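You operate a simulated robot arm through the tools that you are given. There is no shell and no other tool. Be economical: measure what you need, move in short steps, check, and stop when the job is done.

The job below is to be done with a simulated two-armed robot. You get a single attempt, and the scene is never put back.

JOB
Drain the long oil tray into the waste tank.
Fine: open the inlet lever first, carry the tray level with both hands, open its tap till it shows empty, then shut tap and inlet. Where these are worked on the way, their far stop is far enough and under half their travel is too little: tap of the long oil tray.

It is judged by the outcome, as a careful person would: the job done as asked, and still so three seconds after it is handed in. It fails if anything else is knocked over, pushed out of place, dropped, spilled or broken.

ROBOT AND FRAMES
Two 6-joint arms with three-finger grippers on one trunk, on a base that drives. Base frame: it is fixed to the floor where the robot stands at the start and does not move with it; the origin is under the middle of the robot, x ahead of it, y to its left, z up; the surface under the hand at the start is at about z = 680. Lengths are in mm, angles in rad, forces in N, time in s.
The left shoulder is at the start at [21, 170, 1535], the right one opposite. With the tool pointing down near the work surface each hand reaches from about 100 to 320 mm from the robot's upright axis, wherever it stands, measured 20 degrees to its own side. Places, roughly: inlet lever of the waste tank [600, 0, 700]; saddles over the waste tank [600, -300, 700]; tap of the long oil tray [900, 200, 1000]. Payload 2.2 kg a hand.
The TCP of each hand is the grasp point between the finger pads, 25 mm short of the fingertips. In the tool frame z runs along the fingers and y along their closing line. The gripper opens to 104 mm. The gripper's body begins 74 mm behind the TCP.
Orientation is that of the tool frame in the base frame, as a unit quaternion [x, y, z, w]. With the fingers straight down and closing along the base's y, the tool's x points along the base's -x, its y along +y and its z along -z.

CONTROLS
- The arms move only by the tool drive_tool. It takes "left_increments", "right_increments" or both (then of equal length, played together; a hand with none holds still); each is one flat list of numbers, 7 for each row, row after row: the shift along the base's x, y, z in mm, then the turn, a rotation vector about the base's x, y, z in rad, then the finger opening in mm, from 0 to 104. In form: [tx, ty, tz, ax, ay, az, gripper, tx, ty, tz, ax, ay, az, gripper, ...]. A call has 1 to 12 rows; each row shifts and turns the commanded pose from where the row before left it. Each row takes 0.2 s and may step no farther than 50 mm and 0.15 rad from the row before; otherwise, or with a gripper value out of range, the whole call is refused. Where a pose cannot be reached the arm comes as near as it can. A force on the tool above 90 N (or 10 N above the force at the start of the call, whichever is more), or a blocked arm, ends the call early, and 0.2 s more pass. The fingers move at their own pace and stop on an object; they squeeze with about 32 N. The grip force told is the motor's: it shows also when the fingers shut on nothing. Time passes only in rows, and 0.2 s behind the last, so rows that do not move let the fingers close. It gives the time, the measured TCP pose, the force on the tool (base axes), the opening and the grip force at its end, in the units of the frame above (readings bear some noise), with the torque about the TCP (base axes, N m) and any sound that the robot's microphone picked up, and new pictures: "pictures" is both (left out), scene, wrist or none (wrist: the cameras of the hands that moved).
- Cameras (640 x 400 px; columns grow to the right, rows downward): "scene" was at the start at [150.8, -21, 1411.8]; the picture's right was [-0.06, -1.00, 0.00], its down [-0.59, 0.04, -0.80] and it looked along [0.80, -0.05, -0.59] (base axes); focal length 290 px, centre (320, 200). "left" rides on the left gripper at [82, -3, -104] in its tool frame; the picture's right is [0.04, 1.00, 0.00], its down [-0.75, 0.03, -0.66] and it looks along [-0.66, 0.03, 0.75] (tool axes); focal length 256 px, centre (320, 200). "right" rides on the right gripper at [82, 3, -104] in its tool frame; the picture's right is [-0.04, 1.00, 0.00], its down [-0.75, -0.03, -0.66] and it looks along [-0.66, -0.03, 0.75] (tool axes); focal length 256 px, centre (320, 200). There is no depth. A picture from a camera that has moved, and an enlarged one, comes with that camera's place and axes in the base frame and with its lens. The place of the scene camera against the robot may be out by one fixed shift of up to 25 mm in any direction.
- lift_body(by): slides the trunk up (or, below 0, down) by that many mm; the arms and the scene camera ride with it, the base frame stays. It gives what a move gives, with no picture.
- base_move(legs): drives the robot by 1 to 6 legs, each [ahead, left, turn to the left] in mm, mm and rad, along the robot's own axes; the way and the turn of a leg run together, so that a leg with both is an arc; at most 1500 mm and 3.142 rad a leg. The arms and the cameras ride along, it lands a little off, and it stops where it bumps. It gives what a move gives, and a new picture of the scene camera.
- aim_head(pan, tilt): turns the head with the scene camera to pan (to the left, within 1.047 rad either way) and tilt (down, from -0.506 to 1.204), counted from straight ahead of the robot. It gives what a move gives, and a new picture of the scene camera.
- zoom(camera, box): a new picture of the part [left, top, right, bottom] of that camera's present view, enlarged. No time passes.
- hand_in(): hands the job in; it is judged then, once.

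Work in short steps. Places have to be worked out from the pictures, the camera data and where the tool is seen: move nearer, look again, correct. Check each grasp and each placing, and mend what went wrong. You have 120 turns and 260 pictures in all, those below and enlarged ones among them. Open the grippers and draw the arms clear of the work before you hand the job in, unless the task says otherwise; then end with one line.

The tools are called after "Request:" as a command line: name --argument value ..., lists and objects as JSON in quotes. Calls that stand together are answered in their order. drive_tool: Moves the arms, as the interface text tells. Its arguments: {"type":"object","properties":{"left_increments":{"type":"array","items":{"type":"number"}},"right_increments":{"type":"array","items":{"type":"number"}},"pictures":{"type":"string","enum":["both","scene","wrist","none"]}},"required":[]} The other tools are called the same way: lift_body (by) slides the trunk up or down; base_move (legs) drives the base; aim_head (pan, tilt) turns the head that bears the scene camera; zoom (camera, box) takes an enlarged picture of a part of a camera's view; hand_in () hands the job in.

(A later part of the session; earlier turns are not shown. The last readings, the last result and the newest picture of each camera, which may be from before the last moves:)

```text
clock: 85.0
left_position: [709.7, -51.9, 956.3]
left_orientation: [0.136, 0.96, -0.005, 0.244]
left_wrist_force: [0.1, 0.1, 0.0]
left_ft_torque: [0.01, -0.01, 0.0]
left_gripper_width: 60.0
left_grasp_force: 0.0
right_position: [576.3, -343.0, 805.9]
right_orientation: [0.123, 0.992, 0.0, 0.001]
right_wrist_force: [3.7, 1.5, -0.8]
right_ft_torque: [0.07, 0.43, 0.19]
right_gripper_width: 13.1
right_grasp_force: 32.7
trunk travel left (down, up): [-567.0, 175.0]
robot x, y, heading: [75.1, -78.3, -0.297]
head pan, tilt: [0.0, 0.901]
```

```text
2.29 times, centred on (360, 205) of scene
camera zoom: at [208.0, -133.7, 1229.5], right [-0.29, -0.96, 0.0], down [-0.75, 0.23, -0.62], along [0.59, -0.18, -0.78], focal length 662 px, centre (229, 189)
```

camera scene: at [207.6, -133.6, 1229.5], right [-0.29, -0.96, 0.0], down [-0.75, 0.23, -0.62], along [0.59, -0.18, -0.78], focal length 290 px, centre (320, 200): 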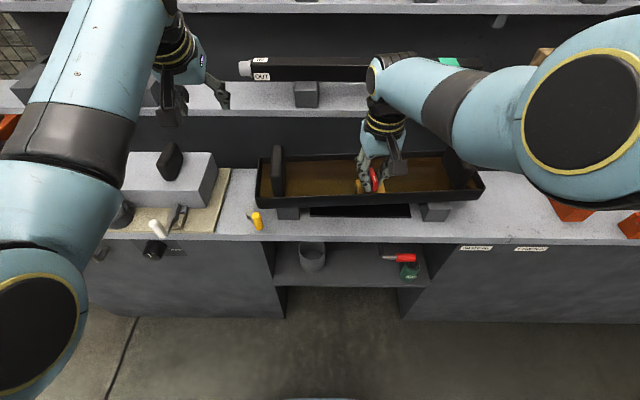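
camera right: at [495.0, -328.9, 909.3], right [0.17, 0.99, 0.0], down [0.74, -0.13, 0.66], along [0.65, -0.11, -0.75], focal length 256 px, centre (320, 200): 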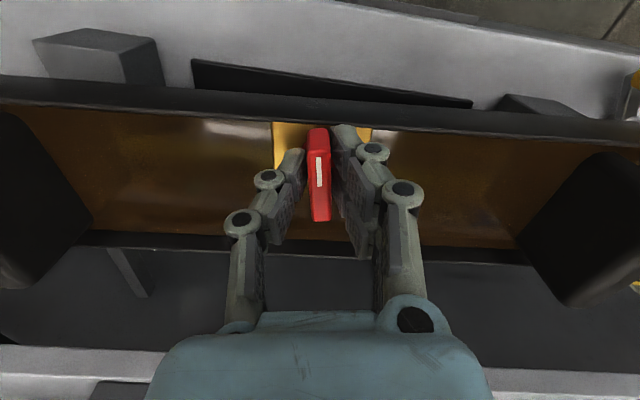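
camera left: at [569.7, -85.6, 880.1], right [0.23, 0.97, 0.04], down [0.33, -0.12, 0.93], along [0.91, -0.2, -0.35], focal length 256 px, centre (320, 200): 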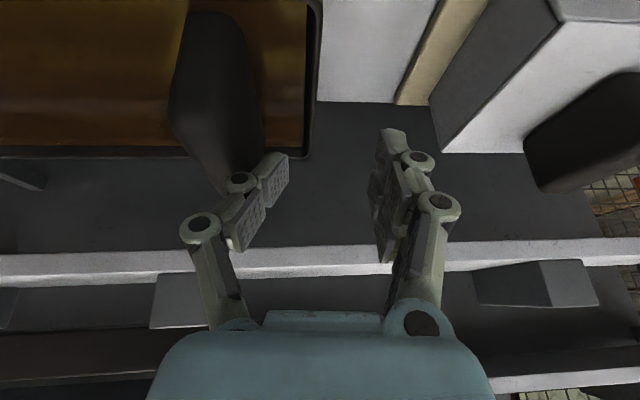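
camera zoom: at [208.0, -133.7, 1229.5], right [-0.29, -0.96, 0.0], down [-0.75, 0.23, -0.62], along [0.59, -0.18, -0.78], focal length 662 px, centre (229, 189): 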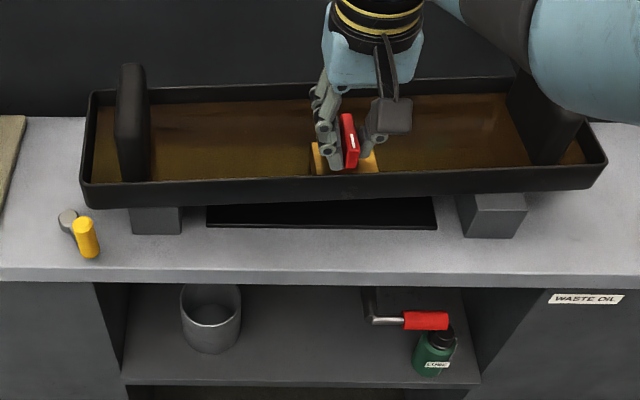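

Full quarter turn reached (torque starting to rise). Now hold and let it drain.

Request:
drive_tool --right_increments '[0, 0, 0, 0, 0, 0, 6, 0, 0, 0, 0, 0, 0, 6, 0, 0, 0, 0, 0, 0, 6, 0, 0, 0, 0, 0, 0, 6, 0, 0, 0, 0, 0, 0, 6, 0, 0, 0, 0, 0, 0, 6, 0, 0, 0, 0, 0, 0, 6, 0, 0, 0, 0, 0, 0, 6, 0, 0, 0, 0, 0, 0, 6, 0, 0, 0, 0, 0, 0, 6, 0, 0, 0, 0, 0, 0, 6, 0, 0, 0, 0, 0, 0, 6]' --pictures "none"

Request:
drive_tool --right_increments '[0, 0, 0, 0, 0, 0, 6, 0, 0, 0, 0, 0, 0, 6, 0, 0, 0, 0, 0, 0, 6, 0, 0, 0, 0, 0, 0, 6, 0, 0, 0, 0, 0, 0, 6, 0, 0, 0, 0, 0, 0, 6, 0, 0, 0, 0, 0, 0, 6, 0, 0, 0, 0, 0, 0, 6, 0, 0, 0, 0, 0, 0, 6, 0, 0, 0, 0, 0, 0, 6, 0, 0, 0, 0, 0, 0, 6, 0, 0, 0, 0, 0, 0, 6]' --pictures "wrist"

Request:
zoom --camera "scene" --box '[220, 120, 500, 290]'

```text
clock: 87.6
left_position: [710.0, -51.6, 956.2]
left_orientation: [0.138, 0.96, -0.006, 0.243]
left_wrist_force: [0.5, 0.8, -0.5]
left_ft_torque: [0.03, 0.02, -0.04]
left_gripper_width: 59.9
left_grasp_force: 0.0
right_position: [575.9, -343.2, 805.9]
right_orientation: [0.123, 0.992, 0.0, 0.001]
right_wrist_force: [4.7, 0.1, 1.3]
right_ft_torque: [-0.09, -0.23, 0.14]
right_gripper_width: 13.0
right_grasp_force: 32.3
trunk travel left (down, up): [-567.0, 175.0]
robot x, y, heading: [71.0, -71.8, -0.29]
head pan, tilt: [0.0, 0.901]
```

```text
clock: 90.2
left_position: [709.6, -52.0, 956.7]
left_orientation: [0.137, 0.96, -0.005, 0.243]
left_wrist_force: [0.2, -0.5, -0.2]
left_ft_torque: [-0.01, 0.0, -0.02]
left_gripper_width: 60.0
left_grasp_force: 0.0
right_position: [576.2, -342.9, 805.1]
right_orientation: [0.124, 0.992, 0.0, 0.0]
right_wrist_force: [5.4, -1.5, 3.0]
right_ft_torque: [-0.09, -0.12, 0.15]
right_gripper_width: 12.7
right_grasp_force: 32.1
trunk travel left (down, up): [-567.0, 175.0]
robot x, y, heading: [76.4, -76.0, -0.297]
head pan, tilt: [0.0, 0.901]
camera right: at [496.6, -319.3, 909.3], right [0.28, 0.96, 0.0], down [0.72, -0.21, 0.66], along [0.63, -0.19, -0.75], focal length 256 px, centre (320, 200)
```

right: 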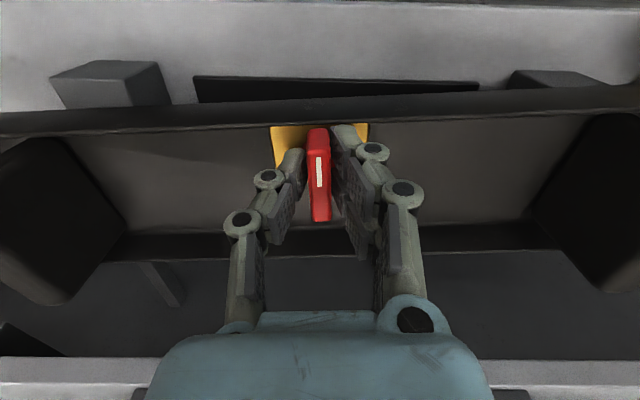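

```text
2.29 times, centred on (360, 205) of scene
camera zoom: at [207.8, -133.8, 1229.5], right [-0.29, -0.96, 0.0], down [-0.75, 0.23, -0.62], along [0.59, -0.18, -0.78], focal length 662 px, centre (229, 189)
```

zoom: 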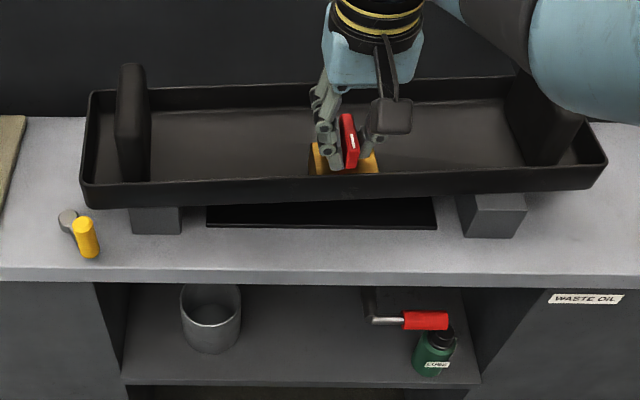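

The tray shows empty and dry. I'll wait a short moment more, then turn the tap back counter-clockwise.

Request:
drive_tool --right_increments '[0, 0, 0, 0, 0, 0, 6, 0, 0, 0, 0, 0, 0, 6, 0, 0, 0, 0, 0, 0, 6, 0, 0, 0, 0, 0, 0, 6, 0, 0, 0, 0, 0, 0, 6, 0, 0, 0, 0, 0, 0, 6, 0, 0, 0, 0, 0, 0, 6, 0, 0, 0, 0, 0, 0, 6]' --pictures "none"

Request:
drive_tool --right_increments '[0, 0, 0, 0, 0, 0.12, 6, 0, 0, 0, 0, 0, 0.12, 6, 0, 0, 0, 0, 0, 0.12, 6, 0, 0, 0, 0, 0, 0.12, 6, 0, 0, 0, 0, 0, 0.12, 6, 0, 0, 0, 0, 0, 0.12, 6, 0, 0, 0, 0, 0, 0.12, 6, 0, 0, 0, 0, 0, 0.12, 6, 0, 0, 0, 0, 0, 0.12, 6, 0, 0, 0, 0, 0, 0.12, 6, 0, 0, 0, 0, 0, 0.12, 6, 0, 0, 0, 0, 0, 0.12, 6]' --pictures "wrist"

Request:
zoom --camera "scene" --box '[220, 120, 500, 290]'

```text
clock: 92.0
left_position: [708.7, -51.4, 957.2]
left_orientation: [0.138, 0.96, -0.006, 0.244]
left_wrist_force: [-0.2, 0.0, 0.4]
left_ft_torque: [-0.01, 0.01, -0.05]
left_gripper_width: 59.7
left_grasp_force: 0.1
right_position: [576.0, -342.3, 806.1]
right_orientation: [0.124, 0.992, 0.001, 0.001]
right_wrist_force: [6.8, -0.3, 3.9]
right_ft_torque: [-0.09, -0.19, 0.14]
right_gripper_width: 12.9
right_grasp_force: 32.8
trunk travel left (down, up): [-567.0, 175.0]
robot x, y, heading: [75.4, -71.2, -0.296]
head pan, tilt: [0.0, 0.901]
```

```text
clock: 94.6
left_position: [709.3, -51.9, 957.0]
left_orientation: [0.138, 0.96, -0.005, 0.244]
left_wrist_force: [0.3, -0.4, 1.2]
left_ft_torque: [-0.01, 0.01, 0.03]
left_gripper_width: 60.1
left_grasp_force: 0.1
right_position: [575.6, -342.3, 805.4]
right_orientation: [-0.563, 0.826, 0.0, 0.001]
right_wrist_force: [5.4, -3.3, 2.9]
right_ft_torque: [0.17, -0.28, -0.01]
right_gripper_width: 12.9
right_grasp_force: 32.4
trunk travel left (down, up): [-567.0, 175.0]
robot x, y, heading: [75.4, -78.1, -0.297]
head pan, tilt: [0.0, 0.901]
camera right: at [542.6, -416.7, 909.2], right [-0.92, 0.4, 0.0], down [0.3, 0.69, 0.66], along [0.26, 0.6, -0.75], focal length 256 px, centre (320, 200)
```

right: 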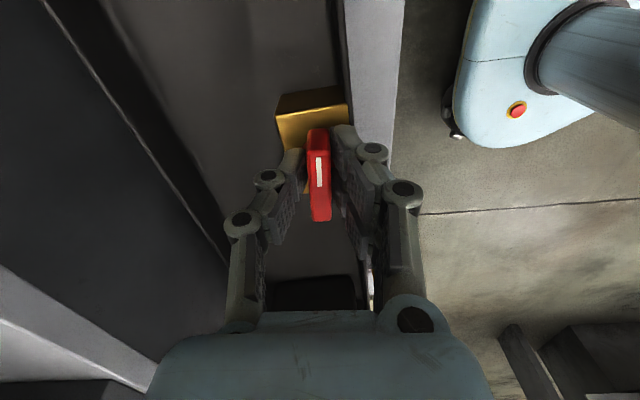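

```text
2.29 times, centred on (360, 205) of scene
camera zoom: at [207.7, -134.0, 1229.5], right [-0.29, -0.96, 0.0], down [-0.75, 0.23, -0.62], along [0.59, -0.18, -0.78], focal length 662 px, centre (229, 189)
```

zoom: 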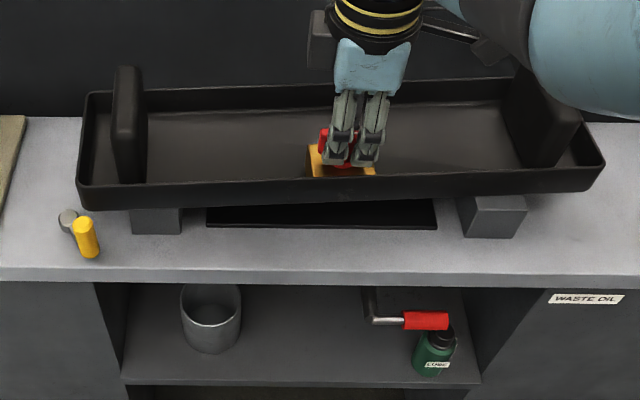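

Another 0.15 rad remains to the shut stop.

Request:
drive_tool --right_increments '[0, 0, 0, 0, 0, 0.08, 6, 0, 0, 0, 0, 0, 0.08, 6, 0, 0, 0, 0, 0, 0, 6]' --pictures "wrist"

Request:
zoom --camera "scene" --box '[220, 120, 500, 290]'

```text
clock: 95.4
left_position: [707.2, -51.1, 955.9]
left_orientation: [0.138, 0.96, -0.006, 0.244]
left_wrist_force: [-0.1, 0.1, -0.3]
left_ft_torque: [0.0, 0.04, 0.03]
left_gripper_width: 59.9
left_grasp_force: 0.1
right_position: [575.1, -342.5, 806.6]
right_orientation: [-0.627, 0.779, 0.001, 0.001]
right_wrist_force: [2.3, 1.2, 5.3]
right_ft_torque: [0.23, -0.12, -0.76]
right_gripper_width: 13.0
right_grasp_force: 31.9
trunk travel left (down, up): [-567.0, 175.0]
robot x, y, heading: [71.9, -73.0, -0.292]
head pan, tilt: [0.0, 0.901]
camera right: at [554.2, -421.0, 909.3], right [-0.97, 0.25, 0.0], down [0.19, 0.73, 0.66], along [0.17, 0.64, -0.75], focal length 256 px, centre (320, 200)
```

right: 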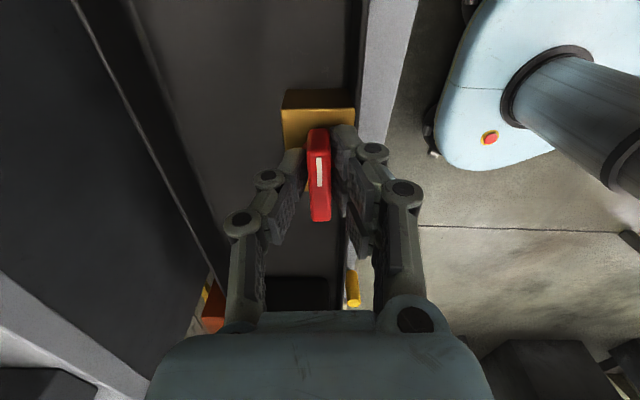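

```text
2.29 times, centred on (360, 205) of scene
camera zoom: at [207.1, -133.4, 1229.6], right [-0.29, -0.96, 0.0], down [-0.75, 0.23, -0.62], along [0.59, -0.18, -0.78], focal length 662 px, centre (229, 189)
```

zoom: 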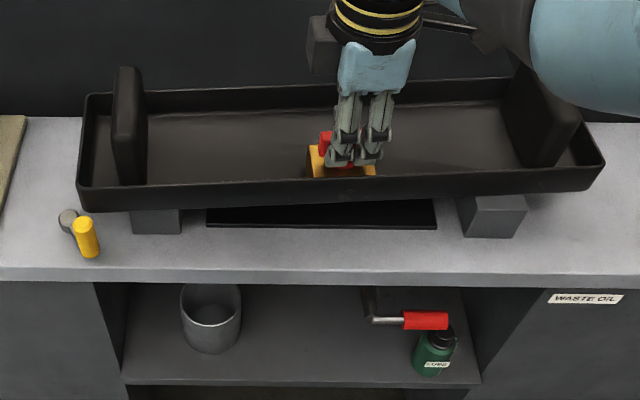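

Torque rose at the stop, so the tap is shut with the bar square to its plate. I'll release and raise the right hand, and check the tap.

Request:
drive_tool --right_increments '[0, 0, 0, 0, 0, 0, 44, 0, 0, 0, 0, 0, 0, 44, 0, 0, 35, 0, 0, 0, 44, 0, 0, 40, 0, 0, 0, 44, 0, 0, 40, 0, 0, -0.15, 44, 0, -15, 0, 0, 0, -0.15, 44, 0, -20, 0, 0, 0, -0.15, 44, 0, -20, 0, 0, 0, -0.15, 44, 0, -20, 0, 0, 0, -0.15, 44, 0, -20, 0, 0, 0, -0.15, 44, 0, -20, 0, 0, 0, -0.15, 44, 0, -20, 0, 0, 0, -0.15, 44]' --pictures "both"

Request:
zoom --camera "scene" --box '[220, 120, 500, 290]'

```text
clock: 98.0
left_position: [708.7, -52.5, 958.2]
left_orientation: [0.137, 0.96, -0.004, 0.244]
left_wrist_force: [0.0, 0.1, -0.2]
left_ft_torque: [0.03, 0.02, -0.01]
left_gripper_width: 60.2
left_grasp_force: 0.0
right_position: [576.6, -479.0, 921.8]
right_orientation: [-0.075, 0.997, 0.0, 0.0]
right_wrist_force: [0.1, -0.2, 0.2]
right_ft_torque: [0.0, -0.02, 0.0]
right_gripper_width: 43.7
right_grasp_force: 0.1
trunk travel left (down, up): [-567.0, 175.0]
robot x, y, heading: [74.2, -75.0, -0.294]
head pan, tilt: [0.0, 0.901]
camera scene: at [207.4, -134.4, 1229.5], right [-0.29, -0.96, 0.0], down [-0.75, 0.23, -0.62], along [0.59, -0.18, -0.78], focal length 290 px, centre (320, 200)
camera right: at [494.9, -487.6, 1025.1], right [-0.11, 0.99, 0.0], down [0.75, 0.08, 0.66], along [0.65, 0.07, -0.75], focal length 256 px, centre (320, 200)
```

scene: 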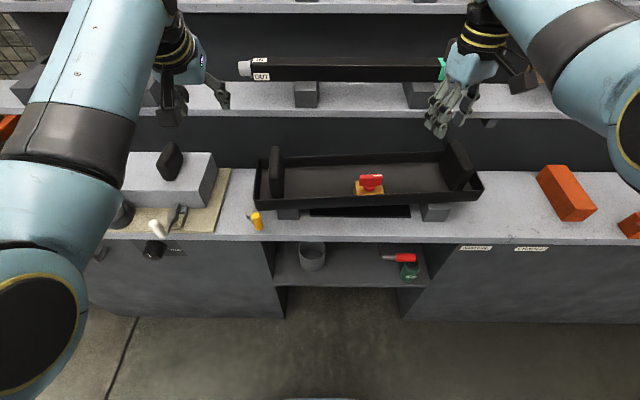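
right: 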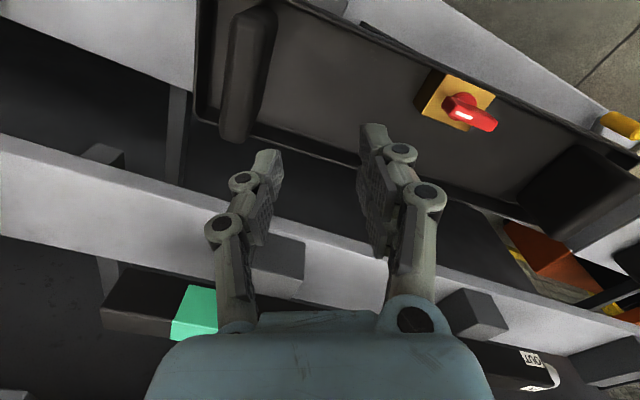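

```text
2.29 times, centred on (360, 205) of scene
camera zoom: at [207.4, -134.4, 1229.5], right [-0.29, -0.96, 0.0], down [-0.75, 0.23, -0.62], along [0.59, -0.18, -0.78], focal length 662 px, centre (229, 189)
```

zoom: 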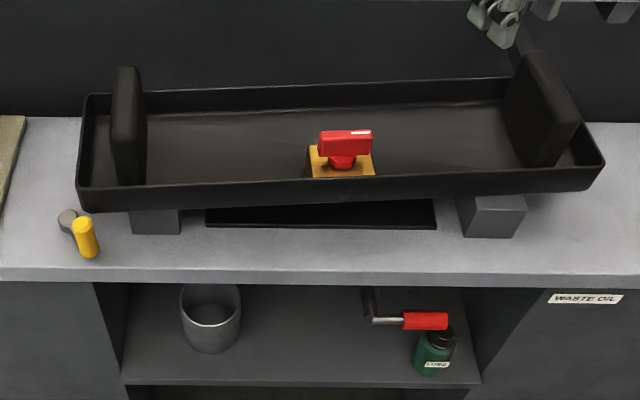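

Tap is shut, the bar square on its plate. The tray sits about 0.05 rad askew. To straighten it I'll go back right 105 mm and down 70 mm, where the left hand could grip its handle.

Request:
base_move --legs '[[0, -105, 0]]'

Request:
lift_body --by -70

Request:
drive_tool --left_increments '[0, 0, 0, -0.058, 0.01, -0.029, 60, 0, 0, 0, 0, 0, 0, 60]' --pictures "both"

```text
clock: 99.2
left_position: [679.0, -151.5, 956.3]
left_orientation: [0.137, 0.96, -0.004, 0.244]
left_wrist_force: [0.3, 0.1, 0.4]
left_ft_torque: [0.04, -0.01, 0.05]
left_gripper_width: 59.7
left_grasp_force: 0.1
right_position: [546.0, -578.8, 920.3]
right_orientation: [-0.078, 0.997, 0.002, 0.0]
right_wrist_force: [-0.2, -0.2, -0.3]
right_ft_torque: [0.05, -0.01, 0.0]
right_gripper_width: 44.1
right_grasp_force: 0.0
trunk travel left (down, up): [-567.0, 175.0]
robot x, y, heading: [42.2, -175.6, -0.296]
head pan, tilt: [0.0, 0.901]
camera scene: at [176.8, -235.0, 1229.6], right [-0.29, -0.96, 0.0], down [-0.75, 0.23, -0.62], along [0.59, -0.18, -0.78], focal length 290 px, centre (320, 200)
```

scene: 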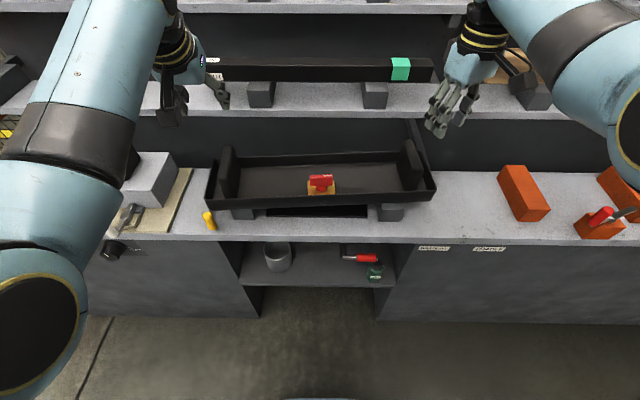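

```text
clock: 100.3
left_position: [677.9, -150.8, 888.4]
left_orientation: [0.136, 0.96, -0.005, 0.244]
left_wrist_force: [0.8, 0.2, 0.2]
left_ft_torque: [-0.03, -0.01, 0.02]
left_gripper_width: 60.0
left_grasp_force: 0.1
right_position: [548.2, -576.8, 852.7]
right_orientation: [-0.077, 0.997, -0.001, 0.001]
right_wrist_force: [-0.1, -0.2, -0.4]
right_ft_torque: [-0.02, 0.01, 0.01]
right_gripper_width: 43.8
right_grasp_force: 0.1
trunk travel left (down, up): [-497.0, 245.0]
robot x, y, heading: [47.0, -174.4, -0.292]
head pan, tilt: [0.0, 0.901]
```

```text
clock: 100.9
left_position: [678.9, -151.4, 887.2]
left_orientation: [0.144, 0.959, -0.037, 0.243]
left_wrist_force: [-0.7, -0.3, 0.6]
left_ft_torque: [0.03, -0.03, 0.0]
left_gripper_width: 60.0
left_grasp_force: 0.1
right_position: [546.8, -577.9, 851.3]
right_orientation: [-0.077, 0.997, 0.001, 0.0]
right_wrist_force: [-0.5, 0.0, 0.8]
right_ft_torque: [0.03, -0.05, 0.01]
right_gripper_width: 44.0
right_grasp_force: 0.0
trunk travel left (down, up): [-497.0, 245.0]
robot x, y, heading: [44.8, -178.0, -0.292]
head pan, tilt: [0.0, 0.901]
camera scene: at [178.1, -234.5, 1158.7], right [-0.29, -0.96, 0.0], down [-0.75, 0.23, -0.62], along [0.59, -0.18, -0.78], focal length 290 px, centre (320, 200)
camera left: at [560.4, -119.1, 939.1], right [0.26, 0.97, -0.02], down [0.34, -0.07, 0.94], along [0.9, -0.25, -0.35], focal length 256 px, centre (320, 200)
```

scene: 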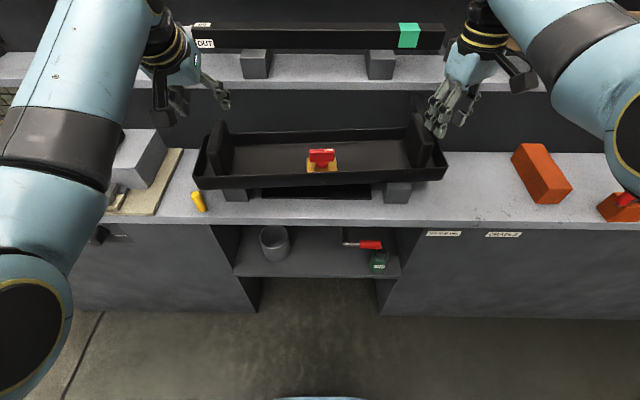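
left: 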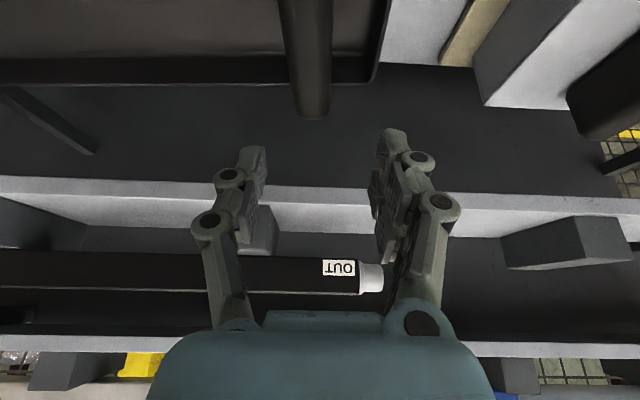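

The handle is now about 16 mm nearer at that end. I'll raise the right hand clear and grip the left handle.

Request:
drive_tool --left_increments '[-20, -3.5, 0, 0, 0, 0, 60, 0, 0, -40, 0, 0, 0, 60, 0, 0, -39, 0, 0, 0, 60, 0, 0, 0, 0, 0, 0, 8, 0, 0, 0, 0, 0, 0, 8, 0, 0, 0, 0, 0, 0, 8]' --right_increments '[0, 0, 40, 0, 0, -0.15, 44, 0, -20, 30, 0, 0, -0.15, 44, 0, -20, 0, 0, 0, -0.15, 44, 0, 0, 0, 0, 0, 0, 44, 0, 0, 0, 0, 0, 0, 44, 0, 0, 0, 0, 0, 0, 44]' --pictures "both"

```text
clock: 102.3
left_position: [658.5, -153.1, 807.0]
left_orientation: [0.143, 0.959, -0.037, 0.243]
left_wrist_force: [1.9, 2.6, -0.4]
left_ft_torque: [-0.36, -0.11, 0.86]
left_gripper_width: 28.0
left_grasp_force: 31.7
right_position: [548.4, -618.8, 923.0]
right_orientation: [0.147, 0.989, 0.0, 0.001]
right_wrist_force: [0.3, -0.3, 0.7]
right_ft_torque: [-0.04, -0.01, 0.05]
right_gripper_width: 44.0
right_grasp_force: 0.0
trunk travel left (down, up): [-497.0, 245.0]
robot x, y, heading: [40.1, -171.4, -0.296]
head pan, tilt: [0.0, 0.901]
camera scene: at [178.4, -233.8, 1158.6], right [-0.29, -0.96, 0.0], down [-0.75, 0.23, -0.62], along [0.59, -0.18, -0.78], focal length 290 px, centre (320, 200)
camera right: at [470.1, -590.8, 1026.4], right [0.33, 0.94, 0.0], down [0.71, -0.25, 0.66], along [0.62, -0.22, -0.75], focal length 256 px, centre (320, 200)
camera left: at [540.0, -121.4, 858.9], right [0.26, 0.97, -0.02], down [0.34, -0.07, 0.94], along [0.9, -0.25, -0.35], focal length 256 px, centre (320, 200)
```

scene: 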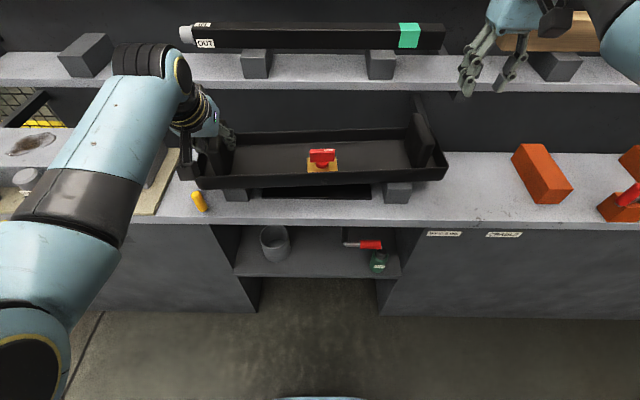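
right: 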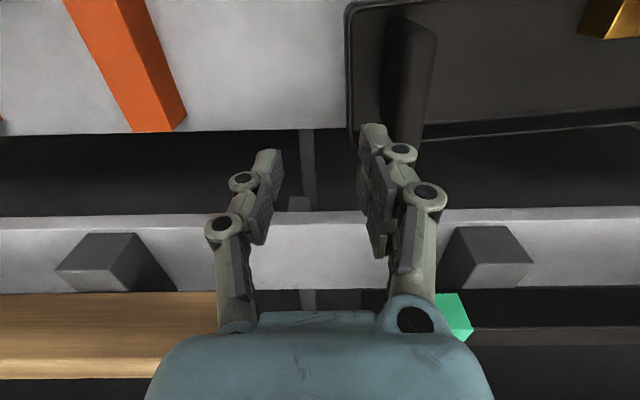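
left: 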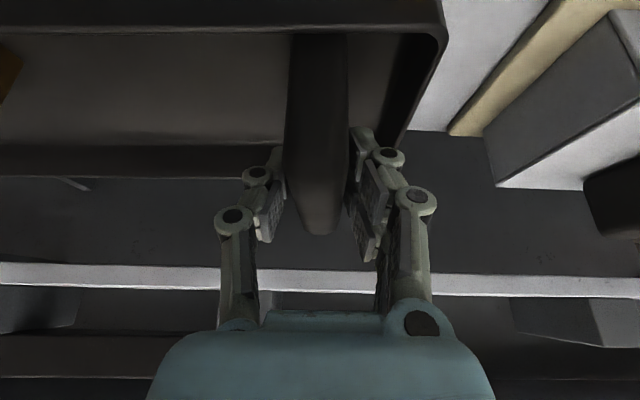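

Gripped. I'll slide this end back about 18 mm with a slight clockwise turn to square the tray.

Request:
drive_tool --left_increments '[4.3, -1.3, 0.2, 0, 0, -0.013, 8, 4.3, -1.3, 0, 0, 0, -0.013, 8, 4.3, -1.3, 0, 0, 0, -0.013, 8, 4.3, -1.3, 0, 0, 0, -0.013, 8, 0, 0, 0, 0, 0, 0, 8]' --pictures "none"

Request:
zoom --camera "scene" --box '[160, 90, 480, 280]'

```text
clock: 103.5
left_position: [676.9, -160.4, 808.7]
left_orientation: [0.167, 0.955, -0.043, 0.242]
left_wrist_force: [1.2, -2.9, 0.6]
left_ft_torque: [-0.44, 0.32, 0.81]
left_gripper_width: 27.7
left_grasp_force: 32.0
right_position: [547.4, -619.8, 922.3]
right_orientation: [0.147, 0.989, 0.001, 0.001]
right_wrist_force: [-0.4, -0.7, 0.6]
right_ft_torque: [-0.01, 0.01, 0.02]
right_gripper_width: 44.2
right_grasp_force: 0.1
trunk travel left (down, up): [-497.0, 245.0]
robot x, y, heading: [40.5, -171.2, -0.295]
head pan, tilt: [0.0, 0.901]
```

```text
2.00 times, centred on (320, 185) of scene
camera zoom: at [178.7, -234.4, 1158.6], right [-0.29, -0.96, 0.0], down [-0.75, 0.23, -0.62], along [0.59, -0.18, -0.78], focal length 579 px, centre (320, 230)
```

zoom: 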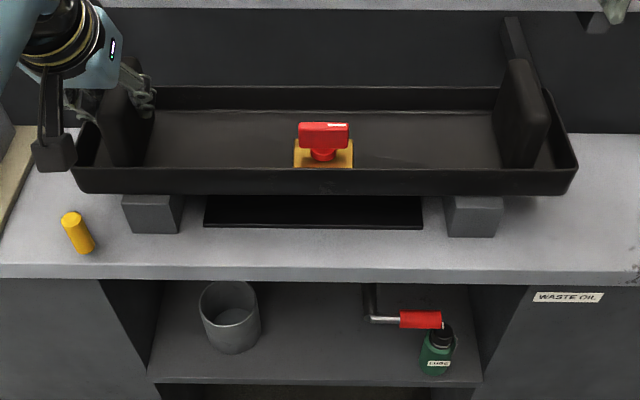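

The tray is square on its saddles. I'll release the left hand, raise it, set it upright, and re-stand for the lever.

Request:
drive_tool --left_increments '[0, 0, 0, 0, 0, 0, 60, 0, 0, 0, 0, 0, 0, 60, 0, 0, 40, 0, 0, 0, 60, 0, 0, 45, 0, 0, 0, 60, 0, 0, 45, 0, 0, 0.05, 60]' --pictures "none"

Request:
base_move --legs '[[-110, 60, 0]]'

Request:
drive_tool --left_increments '[0, 0, 0, 0.0366, 0.1195, 0, 60, 0, 0, 0, 0.0366, 0.1195, 0, 60, 0, 0, 0, 0.0366, 0.1195, 0, 60, 0, 0, 0, 0.0366, 0.1195, 0, 60, 0, 0, 0, 0, 0, 0, 60]' --pictures "both"

```text
clock: 104.7
left_position: [674.8, -158.8, 941.5]
left_orientation: [0.145, 0.959, -0.038, 0.242]
left_wrist_force: [-0.1, -0.5, -0.3]
left_ft_torque: [0.01, 0.0, -0.02]
left_gripper_width: 60.0
left_grasp_force: 0.0
right_position: [546.5, -619.0, 923.2]
right_orientation: [0.146, 0.989, 0.0, 0.002]
right_wrist_force: [0.1, 0.1, 0.7]
right_ft_torque: [-0.01, -0.05, -0.01]
right_gripper_width: 43.9
right_grasp_force: 0.1
trunk travel left (down, up): [-497.0, 245.0]
robot x, y, heading: [39.9, -176.3, -0.294]
head pan, tilt: [0.0, 0.901]
```

```text
clock: 105.9
left_position: [585.9, -67.3, 941.5]
left_orientation: [0.145, 0.958, -0.038, 0.244]
left_wrist_force: [0.1, 0.5, -0.6]
left_ft_torque: [-0.04, 0.01, 0.0]
left_gripper_width: 59.9
left_grasp_force: 0.0
right_position: [457.0, -529.4, 924.3]
right_orientation: [0.147, 0.989, 0.0, 0.002]
right_wrist_force: [-0.3, 0.4, 0.1]
right_ft_torque: [-0.04, 0.02, 0.02]
right_gripper_width: 44.3
right_grasp_force: 0.2
trunk travel left (down, up): [-497.0, 245.0]
robot x, y, heading: [-41.9, -85.4, -0.294]
head pan, tilt: [0.0, 0.901]
camera scene: at [88.8, -144.2, 1158.9], right [-0.29, -0.96, 0.0], down [-0.75, 0.23, -0.62], along [0.59, -0.18, -0.78], focal length 290 px, centre (320, 200)
```

scene: 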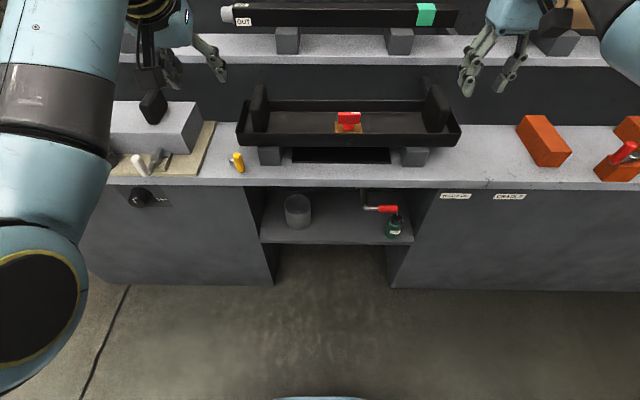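

```text
clock: 107.1
left_position: [588.5, -68.7, 940.0]
left_orientation: [0.148, 0.989, 0.0, -0.003]
left_wrist_force: [-1.1, -0.6, 0.4]
left_ft_torque: [0.0, 0.0, 0.06]
left_gripper_width: 60.1
left_grasp_force: 0.0
right_position: [459.8, -530.0, 922.8]
right_orientation: [0.147, 0.989, 0.001, 0.001]
right_wrist_force: [-0.4, 0.5, -0.8]
right_ft_torque: [-0.01, -0.02, 0.0]
right_gripper_width: 43.9
right_grasp_force: 0.0
trunk travel left (down, up): [-497.0, 245.0]
robot x, y, heading: [-40.9, -88.7, -0.293]
head pan, tilt: [0.0, 0.901]
camera scene: at [89.8, -145.2, 1158.7], right [-0.29, -0.96, 0.0], down [-0.75, 0.23, -0.62], along [0.59, -0.18, -0.78], focal length 290 px, centre (320, 200)
camera left: at [508.3, -49.0, 1044.7], right [0.26, 0.97, 0.0], down [0.73, -0.19, 0.65], along [0.63, -0.17, -0.76], focal length 256 px, centre (320, 200)
```

scene: 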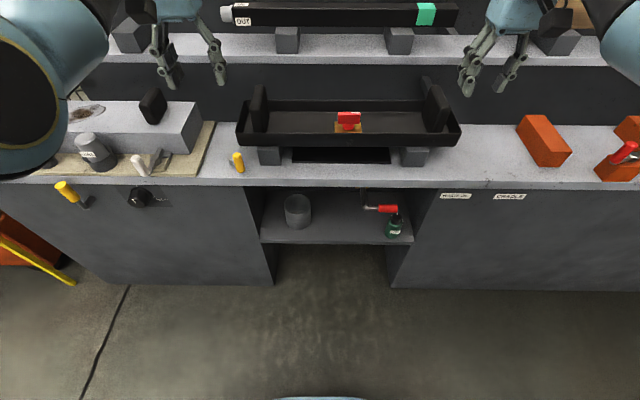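
left: 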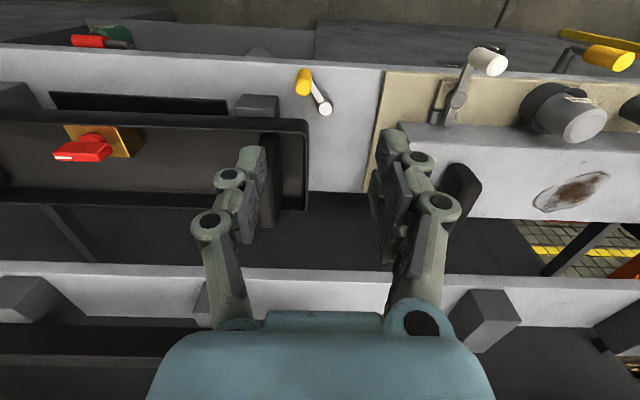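

The lever knob stands clear in front of the tray, near (593,-92). I'll go down above it.

Request:
drive_tool --left_increments '[4, -20, 0, 0, 0, 0, 56, 0, -4, -40, 0, 0, 0, 56, 0, 0, -45, 0, 0, 0, 56, 0, 0, -45, 0, 0, 0, 56, 0, 0, -20, 0, 0, 0, 56, 0, 0, 0, 0, 0, 0, 56]' --pictures "wrist"

```text
clock: 108.5
left_position: [589.2, -93.3, 792.1]
left_orientation: [0.149, 0.989, 0.0, -0.002]
left_wrist_force: [0.5, 0.0, 0.5]
left_ft_torque: [-0.01, -0.02, -0.01]
left_gripper_width: 55.9
left_grasp_force: 0.0
right_position: [459.6, -529.7, 923.7]
right_orientation: [0.146, 0.989, 0.001, 0.001]
right_wrist_force: [0.9, -0.6, 0.2]
right_ft_torque: [0.0, -0.02, 0.0]
right_gripper_width: 44.0
right_grasp_force: 0.0
trunk travel left (down, up): [-497.0, 245.0]
robot x, y, heading: [-44.6, -89.1, -0.296]
head pan, tilt: [0.0, 0.901]
camera left: at [510.5, -73.1, 894.8], right [0.26, 0.97, 0.0], down [0.73, -0.19, 0.65], along [0.63, -0.17, -0.76], focal length 256 px, centre (320, 200)
```

left: 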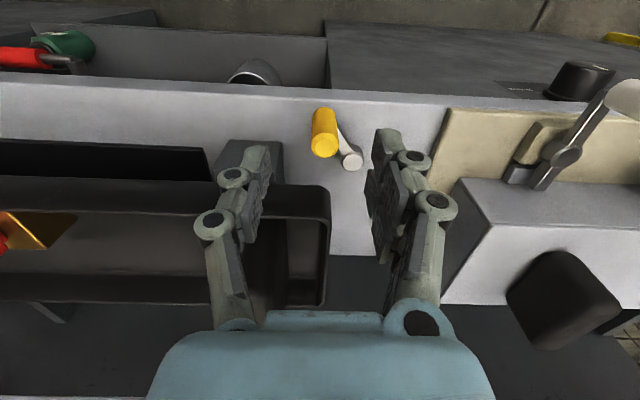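

The tray's front is close behind the knob (about 10 mm), so rather than straddle the knob I'll close the fingers and push it from its right side, keeping forward of the tray. First I'll position to the right of the knob, then descend.

Request:
drive_tool --left_increments '[-6, -12, 0, 0, 0, 0, 0, -6.6, -13, 0, 0, 0, 0, 0, 0, 0, 0, 0, 0, 0, 0, 0, 0, 0, 0, 0, 0, 0]' --pictures "wrist"

```text
clock: 109.5
left_position: [577.3, -119.8, 790.9]
left_orientation: [0.148, 0.989, -0.001, -0.002]
left_wrist_force: [-1.0, 0.2, 0.1]
left_ft_torque: [-0.02, 0.0, 0.01]
left_gripper_width: 0.1
left_grasp_force: 28.8
right_position: [458.7, -528.7, 921.9]
right_orientation: [0.147, 0.989, 0.001, 0.001]
right_wrist_force: [-0.3, -0.6, 1.1]
right_ft_torque: [0.02, 0.01, -0.01]
right_gripper_width: 44.1
right_grasp_force: 0.0
trunk travel left (down, up): [-497.0, 245.0]
robot x, y, heading: [-46.6, -86.9, -0.294]
head pan, tilt: [0.0, 0.901]
camera left: at [498.8, -98.2, 894.1], right [0.26, 0.97, 0.0], down [0.73, -0.19, 0.65], along [0.63, -0.17, -0.76], focal length 256 px, centre (320, 200)
```

left: 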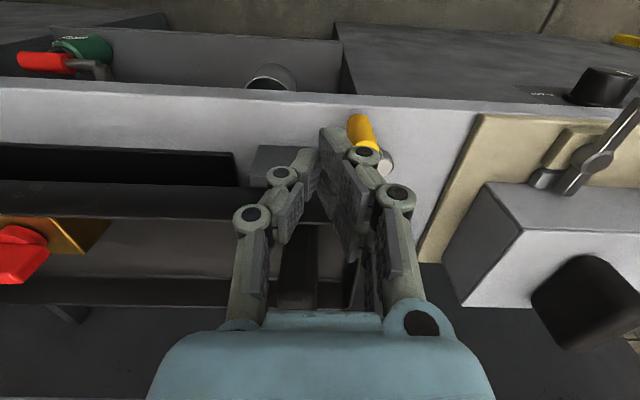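

Closed fingers are right of the knob and forward of the tray. I'll descend to knob height.

Request:
drive_tool --left_increments '[0, 0, -30, 0, 0, 0, 0, 0, 0, -26, 0, 0, 0, 0, 0, 0, 0, 0, 0, 0, 0]' --pictures "both"

Request:
zoom --camera "scene" --box '[170, 80, 310, 200]'

```text
clock: 110.3
left_position: [559.6, -108.5, 746.5]
left_orientation: [0.149, 0.989, -0.001, -0.001]
left_wrist_force: [0.6, -0.5, 0.3]
left_ft_torque: [-0.02, 0.0, -0.01]
left_gripper_width: 0.0
left_grasp_force: 28.1
left hand out of reach, approached as far as the arm can: row 1, 2
right_position: [459.3, -529.9, 922.8]
right_orientation: [0.146, 0.989, 0.001, 0.0]
right_wrist_force: [-0.3, 0.4, -0.5]
right_ft_torque: [0.01, -0.03, -0.02]
right_gripper_width: 44.2
right_grasp_force: 0.0
trunk travel left (down, up): [-497.0, 245.0]
robot x, y, heading: [-48.9, -85.8, -0.294]
head pan, tilt: [0.0, 0.901]
camera scene: at [90.0, -145.5, 1158.7], right [-0.29, -0.96, 0.0], down [-0.75, 0.23, -0.62], along [0.59, -0.18, -0.78], focal length 290 px, centre (320, 200)
camera left: at [480.0, -87.2, 850.6], right [0.26, 0.97, 0.0], down [0.73, -0.19, 0.65], along [0.63, -0.17, -0.76], focal length 256 px, centre (320, 200)
```

scene: 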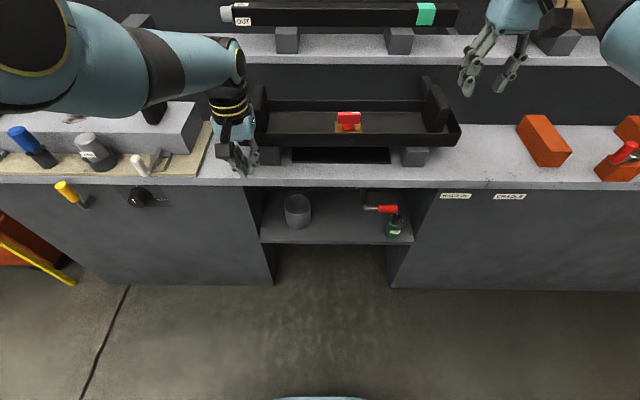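
left: 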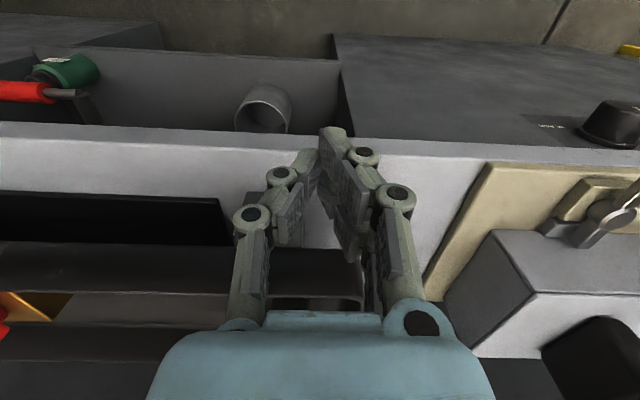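

```text
3.33 times, centred on (240, 140) of scene
camera zoom: at [90.0, -145.5, 1158.7], right [-0.29, -0.96, 0.0], down [-0.75, 0.23, -0.62], along [0.59, -0.18, -0.78], focal length 965 px, centre (587, 400)
```

zoom: 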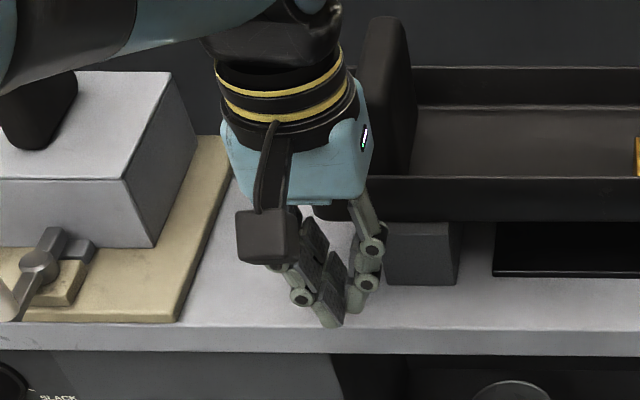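

The arm ran out of reach at full extension and stopped short, touching nothing. I'll rise, drive 45 mm ahead, and reposition.

Request:
drive_tool --left_increments '[0, 0, 40, 0, 0, 0, 0, 0, 0, 20, 0, 0, 0, 0, 0, 0, 0, 0, 0, 0, 0]' --pictures "none"

Request:
base_move --legs '[[45, 0, 0]]'

```text
clock: 111.1
left_position: [558.2, -107.4, 808.0]
left_orientation: [0.149, 0.989, -0.001, -0.002]
left_wrist_force: [0.2, -0.1, 1.7]
left_ft_torque: [-0.01, -0.01, 0.01]
left_gripper_width: 0.0
left_grasp_force: 28.2
right_position: [458.4, -530.0, 922.7]
right_orientation: [0.146, 0.989, 0.001, 0.002]
right_wrist_force: [0.1, 0.2, 0.0]
right_ft_torque: [-0.02, -0.02, 0.01]
right_gripper_width: 44.1
right_grasp_force: 0.1
trunk travel left (down, up): [-497.0, 245.0]
robot x, y, heading: [-45.9, -87.1, -0.292]
head pan, tilt: [0.0, 0.901]
```

```text
clock: 112.0
left_position: [602.1, -119.6, 806.5]
left_orientation: [0.149, 0.989, 0.0, -0.003]
left_wrist_force: [0.4, -0.2, -1.5]
left_ft_torque: [0.02, 0.07, 0.01]
left_gripper_width: 0.0
left_grasp_force: 28.3
right_position: [504.1, -544.4, 922.1]
right_orientation: [0.148, 0.989, 0.0, 0.0]
right_wrist_force: [0.8, -1.0, -0.9]
right_ft_torque: [-0.02, 0.07, 0.02]
right_gripper_width: 44.2
right_grasp_force: 0.0
trunk travel left (down, up): [-497.0, 245.0]
robot x, y, heading: [-1.9, -97.7, -0.293]
head pan, tilt: [0.0, 0.901]
camera scene: at [135.3, -158.9, 1158.3], right [-0.29, -0.96, 0.0], down [-0.75, 0.23, -0.62], along [0.59, -0.18, -0.79], focal length 290 px, centre (320, 200)
```

scene: 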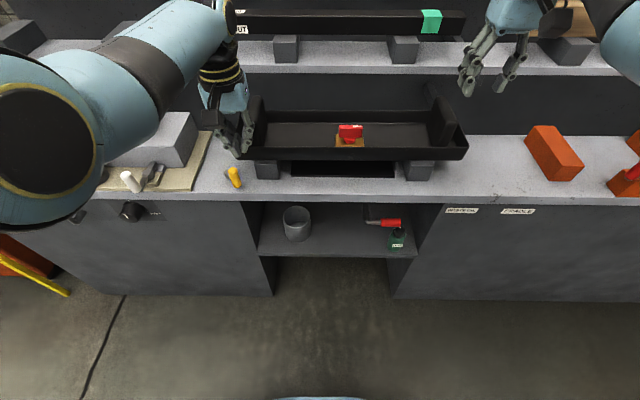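

I'll move back forward of the tray, beside the knob, then down.

Request:
drive_tool --left_increments '[-25, 1, 0, 0, 0, 0, 0, 0, 0, -35, 0, 0, 0, 0, 0, 0, 0, 0, 0, 0, 0]' --pictures "none"

Request:
drive_tool --left_increments '[0, 0, -20, 0, 0, 0, 0, 0, 0, -17, 0, 0, 0, 0, 0, 0, 0, 0, 0, 0, 0]' --pictures "both"

Request:
zoom --camera "scene" --box '[170, 80, 310, 200]'

```text
clock: 112.8
left_position: [574.4, -119.2, 774.6]
left_orientation: [0.149, 0.989, -0.001, -0.002]
left_wrist_force: [0.0, -0.1, 0.8]
left_ft_torque: [-0.02, -0.02, -0.02]
left_gripper_width: 0.0
left_grasp_force: 27.8
right_position: [500.6, -543.7, 923.2]
right_orientation: [0.147, 0.989, 0.001, 0.002]
right_wrist_force: [0.1, -1.0, -0.8]
right_ft_torque: [0.01, 0.01, 0.02]
right_gripper_width: 43.9
right_grasp_force: 0.0
trunk travel left (down, up): [-497.0, 245.0]
robot x, y, heading: [-0.9, -96.9, -0.291]
head pan, tilt: [0.0, 0.901]
```

```text
clock: 113.6
left_position: [574.7, -119.3, 736.0]
left_orientation: [0.149, 0.989, 0.0, -0.001]
left_wrist_force: [-1.0, -2.9, 3.7]
left_ft_torque: [0.14, -0.06, -0.03]
left_gripper_width: 0.0
left_grasp_force: 28.5
right_position: [502.5, -542.9, 923.3]
right_orientation: [0.147, 0.989, 0.0, 0.001]
right_wrist_force: [1.4, 0.0, -0.4]
right_ft_torque: [0.0, -0.04, 0.02]
right_gripper_width: 44.0
right_grasp_force: 0.0
trunk travel left (down, up): [-497.0, 245.0]
robot x, y, heading: [-2.6, -100.9, -0.292]
head pan, tilt: [0.0, 0.901]
camera scene: at [132.5, -158.6, 1158.8], right [-0.29, -0.96, 0.0], down [-0.75, 0.23, -0.62], along [0.59, -0.18, -0.78], focal length 290 px, centre (320, 200)
camera left: at [495.9, -98.4, 839.1], right [0.26, 0.97, 0.0], down [0.73, -0.19, 0.65], along [0.63, -0.17, -0.76], focal length 256 px, centre (320, 200)
```

scene: 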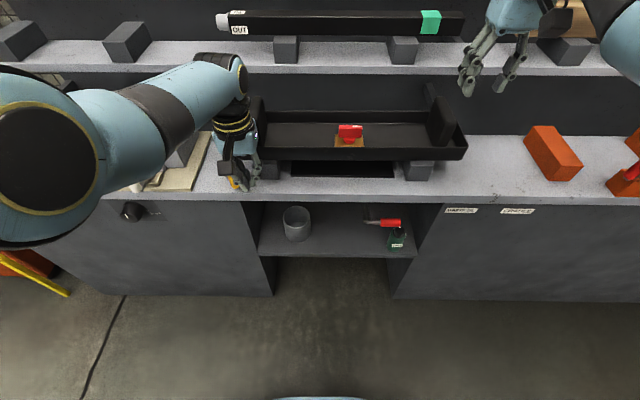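
left: 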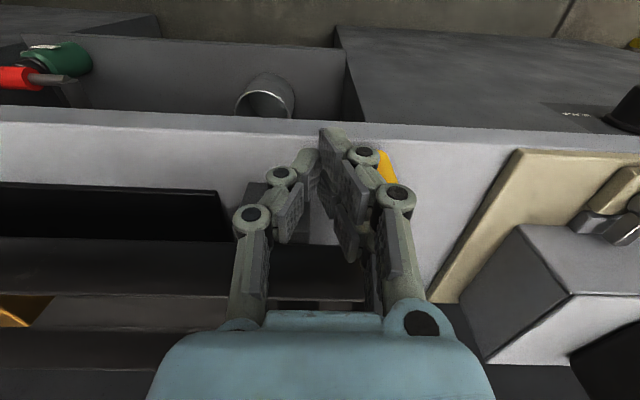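

```text
3.33 times, centred on (240, 140) of scene
camera zoom: at [132.5, -158.6, 1158.8], right [-0.29, -0.96, 0.0], down [-0.75, 0.23, -0.62], along [0.59, -0.18, -0.78], focal length 965 px, centre (587, 400)
```

zoom: 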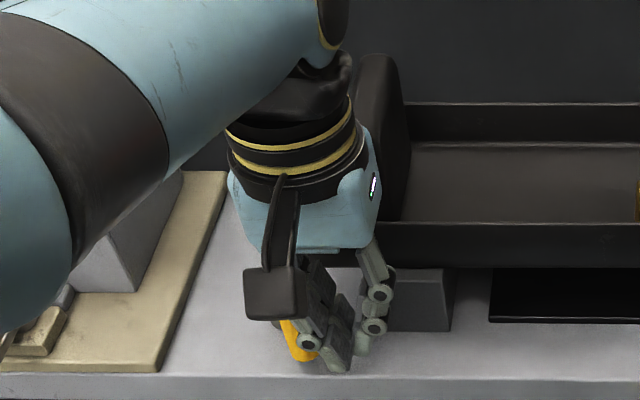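

Light contact with the knob's side. I'll push left in small steps along the bench.

Request:
drive_tool --left_increments '[2.3, 7.6, 0, 0, 0, 0, 0, 2.3, 7.6, 0, 0, 0, 0, 0, 2.3, 7.6, 0, 0, 0, 0, 0, 0, 0, 0, 0, 0, 0, 0]' --pictures "both"

Request:
zoom --camera "scene" --box '[170, 80, 310, 200]'

```text
clock: 114.6
left_position: [582.7, -94.6, 735.7]
left_orientation: [0.149, 0.989, 0.0, -0.002]
left_wrist_force: [0.7, 0.3, -0.1]
left_ft_torque: [-0.01, -0.02, 0.0]
left_gripper_width: 0.0
left_grasp_force: 28.2
right_position: [503.0, -543.7, 922.0]
right_orientation: [0.147, 0.989, 0.001, 0.001]
right_wrist_force: [0.6, 0.2, -0.5]
right_ft_torque: [0.02, 0.01, -0.01]
right_gripper_width: 43.8
right_grasp_force: 0.2
trunk travel left (down, up): [-497.0, 245.0]
robot x, y, heading: [-2.2, -99.1, -0.294]
head pan, tilt: [0.0, 0.901]
camera scene: at [133.1, -158.3, 1158.7], right [-0.29, -0.96, 0.0], down [-0.75, 0.23, -0.62], along [0.59, -0.18, -0.78], focal length 290 px, centre (320, 200)
camera left: at [503.5, -75.8, 839.5], right [0.26, 0.97, 0.0], down [0.73, -0.19, 0.65], along [0.63, -0.17, -0.76], focal length 256 px, centre (320, 200)
```

scene: 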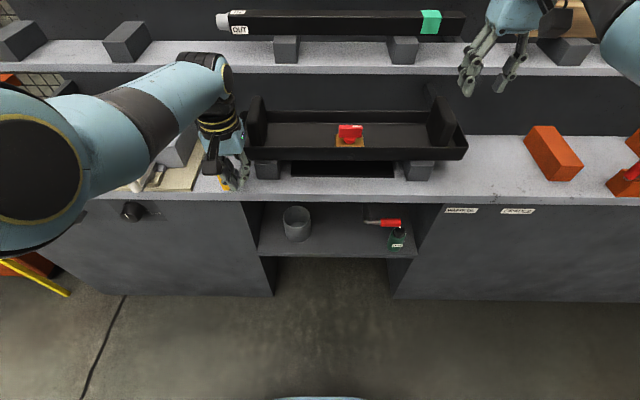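
left: 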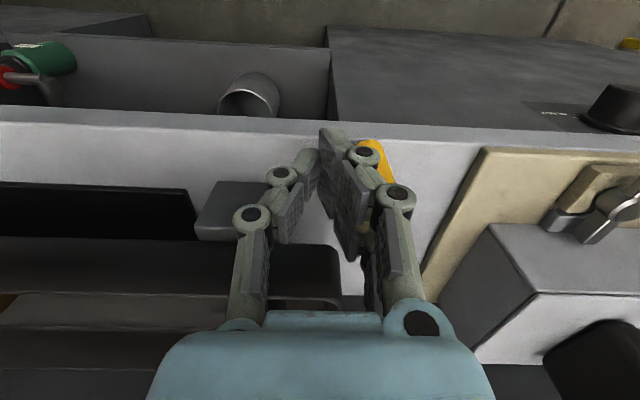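

```text
3.33 times, centred on (240, 140) of scene
camera zoom: at [133.1, -158.3, 1158.7], right [-0.29, -0.96, 0.0], down [-0.75, 0.23, -0.62], along [0.59, -0.18, -0.78], focal length 965 px, centre (587, 400)
```

zoom: 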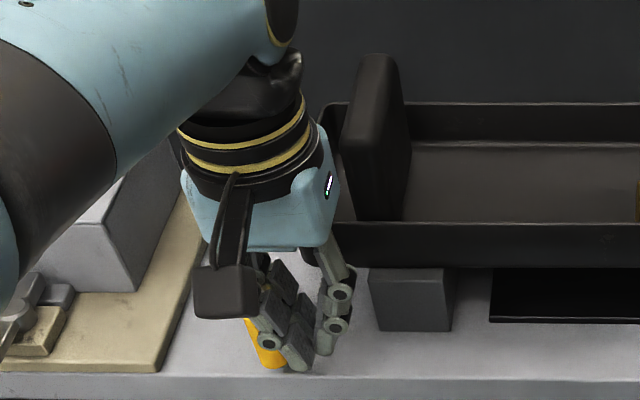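

The knob travels with the push. Continue to the shut stop.

Request:
drive_tool --left_increments '[2.6, 7.5, 0, 0, 0, 0, 0, 2.6, 7.5, 0, 0, 0, 0, 0, 2.6, 7.5, 0, 0, 0, 0, 0, 2.6, 7.5, 0, 0, 0, 0, 0, 0, 0, 0, 0, 0, 0, 0]' --pictures "wrist"

```text
clock: 115.8
left_position: [594.5, -67.0, 736.7]
left_orientation: [0.149, 0.989, -0.001, 0.0]
left_wrist_force: [13.9, -12.5, -0.5]
left_ft_torque: [0.07, 0.15, -0.52]
left_gripper_width: 0.0
left_grasp_force: 28.9
right_position: [502.7, -544.2, 922.3]
right_orientation: [0.147, 0.989, 0.002, 0.0]
right_wrist_force: [-0.8, -0.2, -0.1]
right_ft_torque: [0.0, 0.03, 0.0]
right_gripper_width: 44.1
right_grasp_force: 0.0
trunk travel left (down, up): [-497.0, 245.0]
robot x, y, heading: [-4.9, -99.7, -0.288]
head pan, tilt: [0.0, 0.901]
camera left: at [516.1, -47.4, 840.2], right [0.26, 0.97, 0.0], down [0.73, -0.19, 0.66], along [0.63, -0.17, -0.75], focal length 256 px, centre (320, 200)
```

left: 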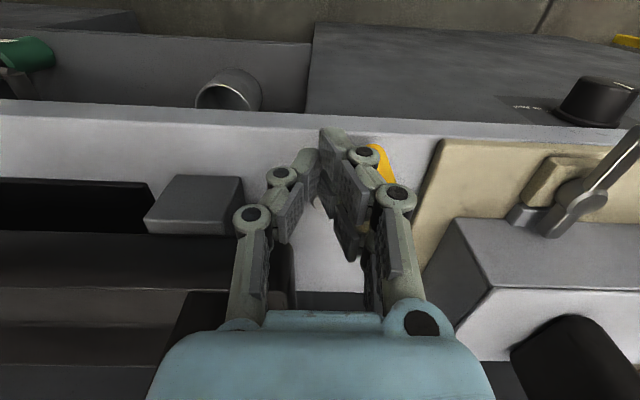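

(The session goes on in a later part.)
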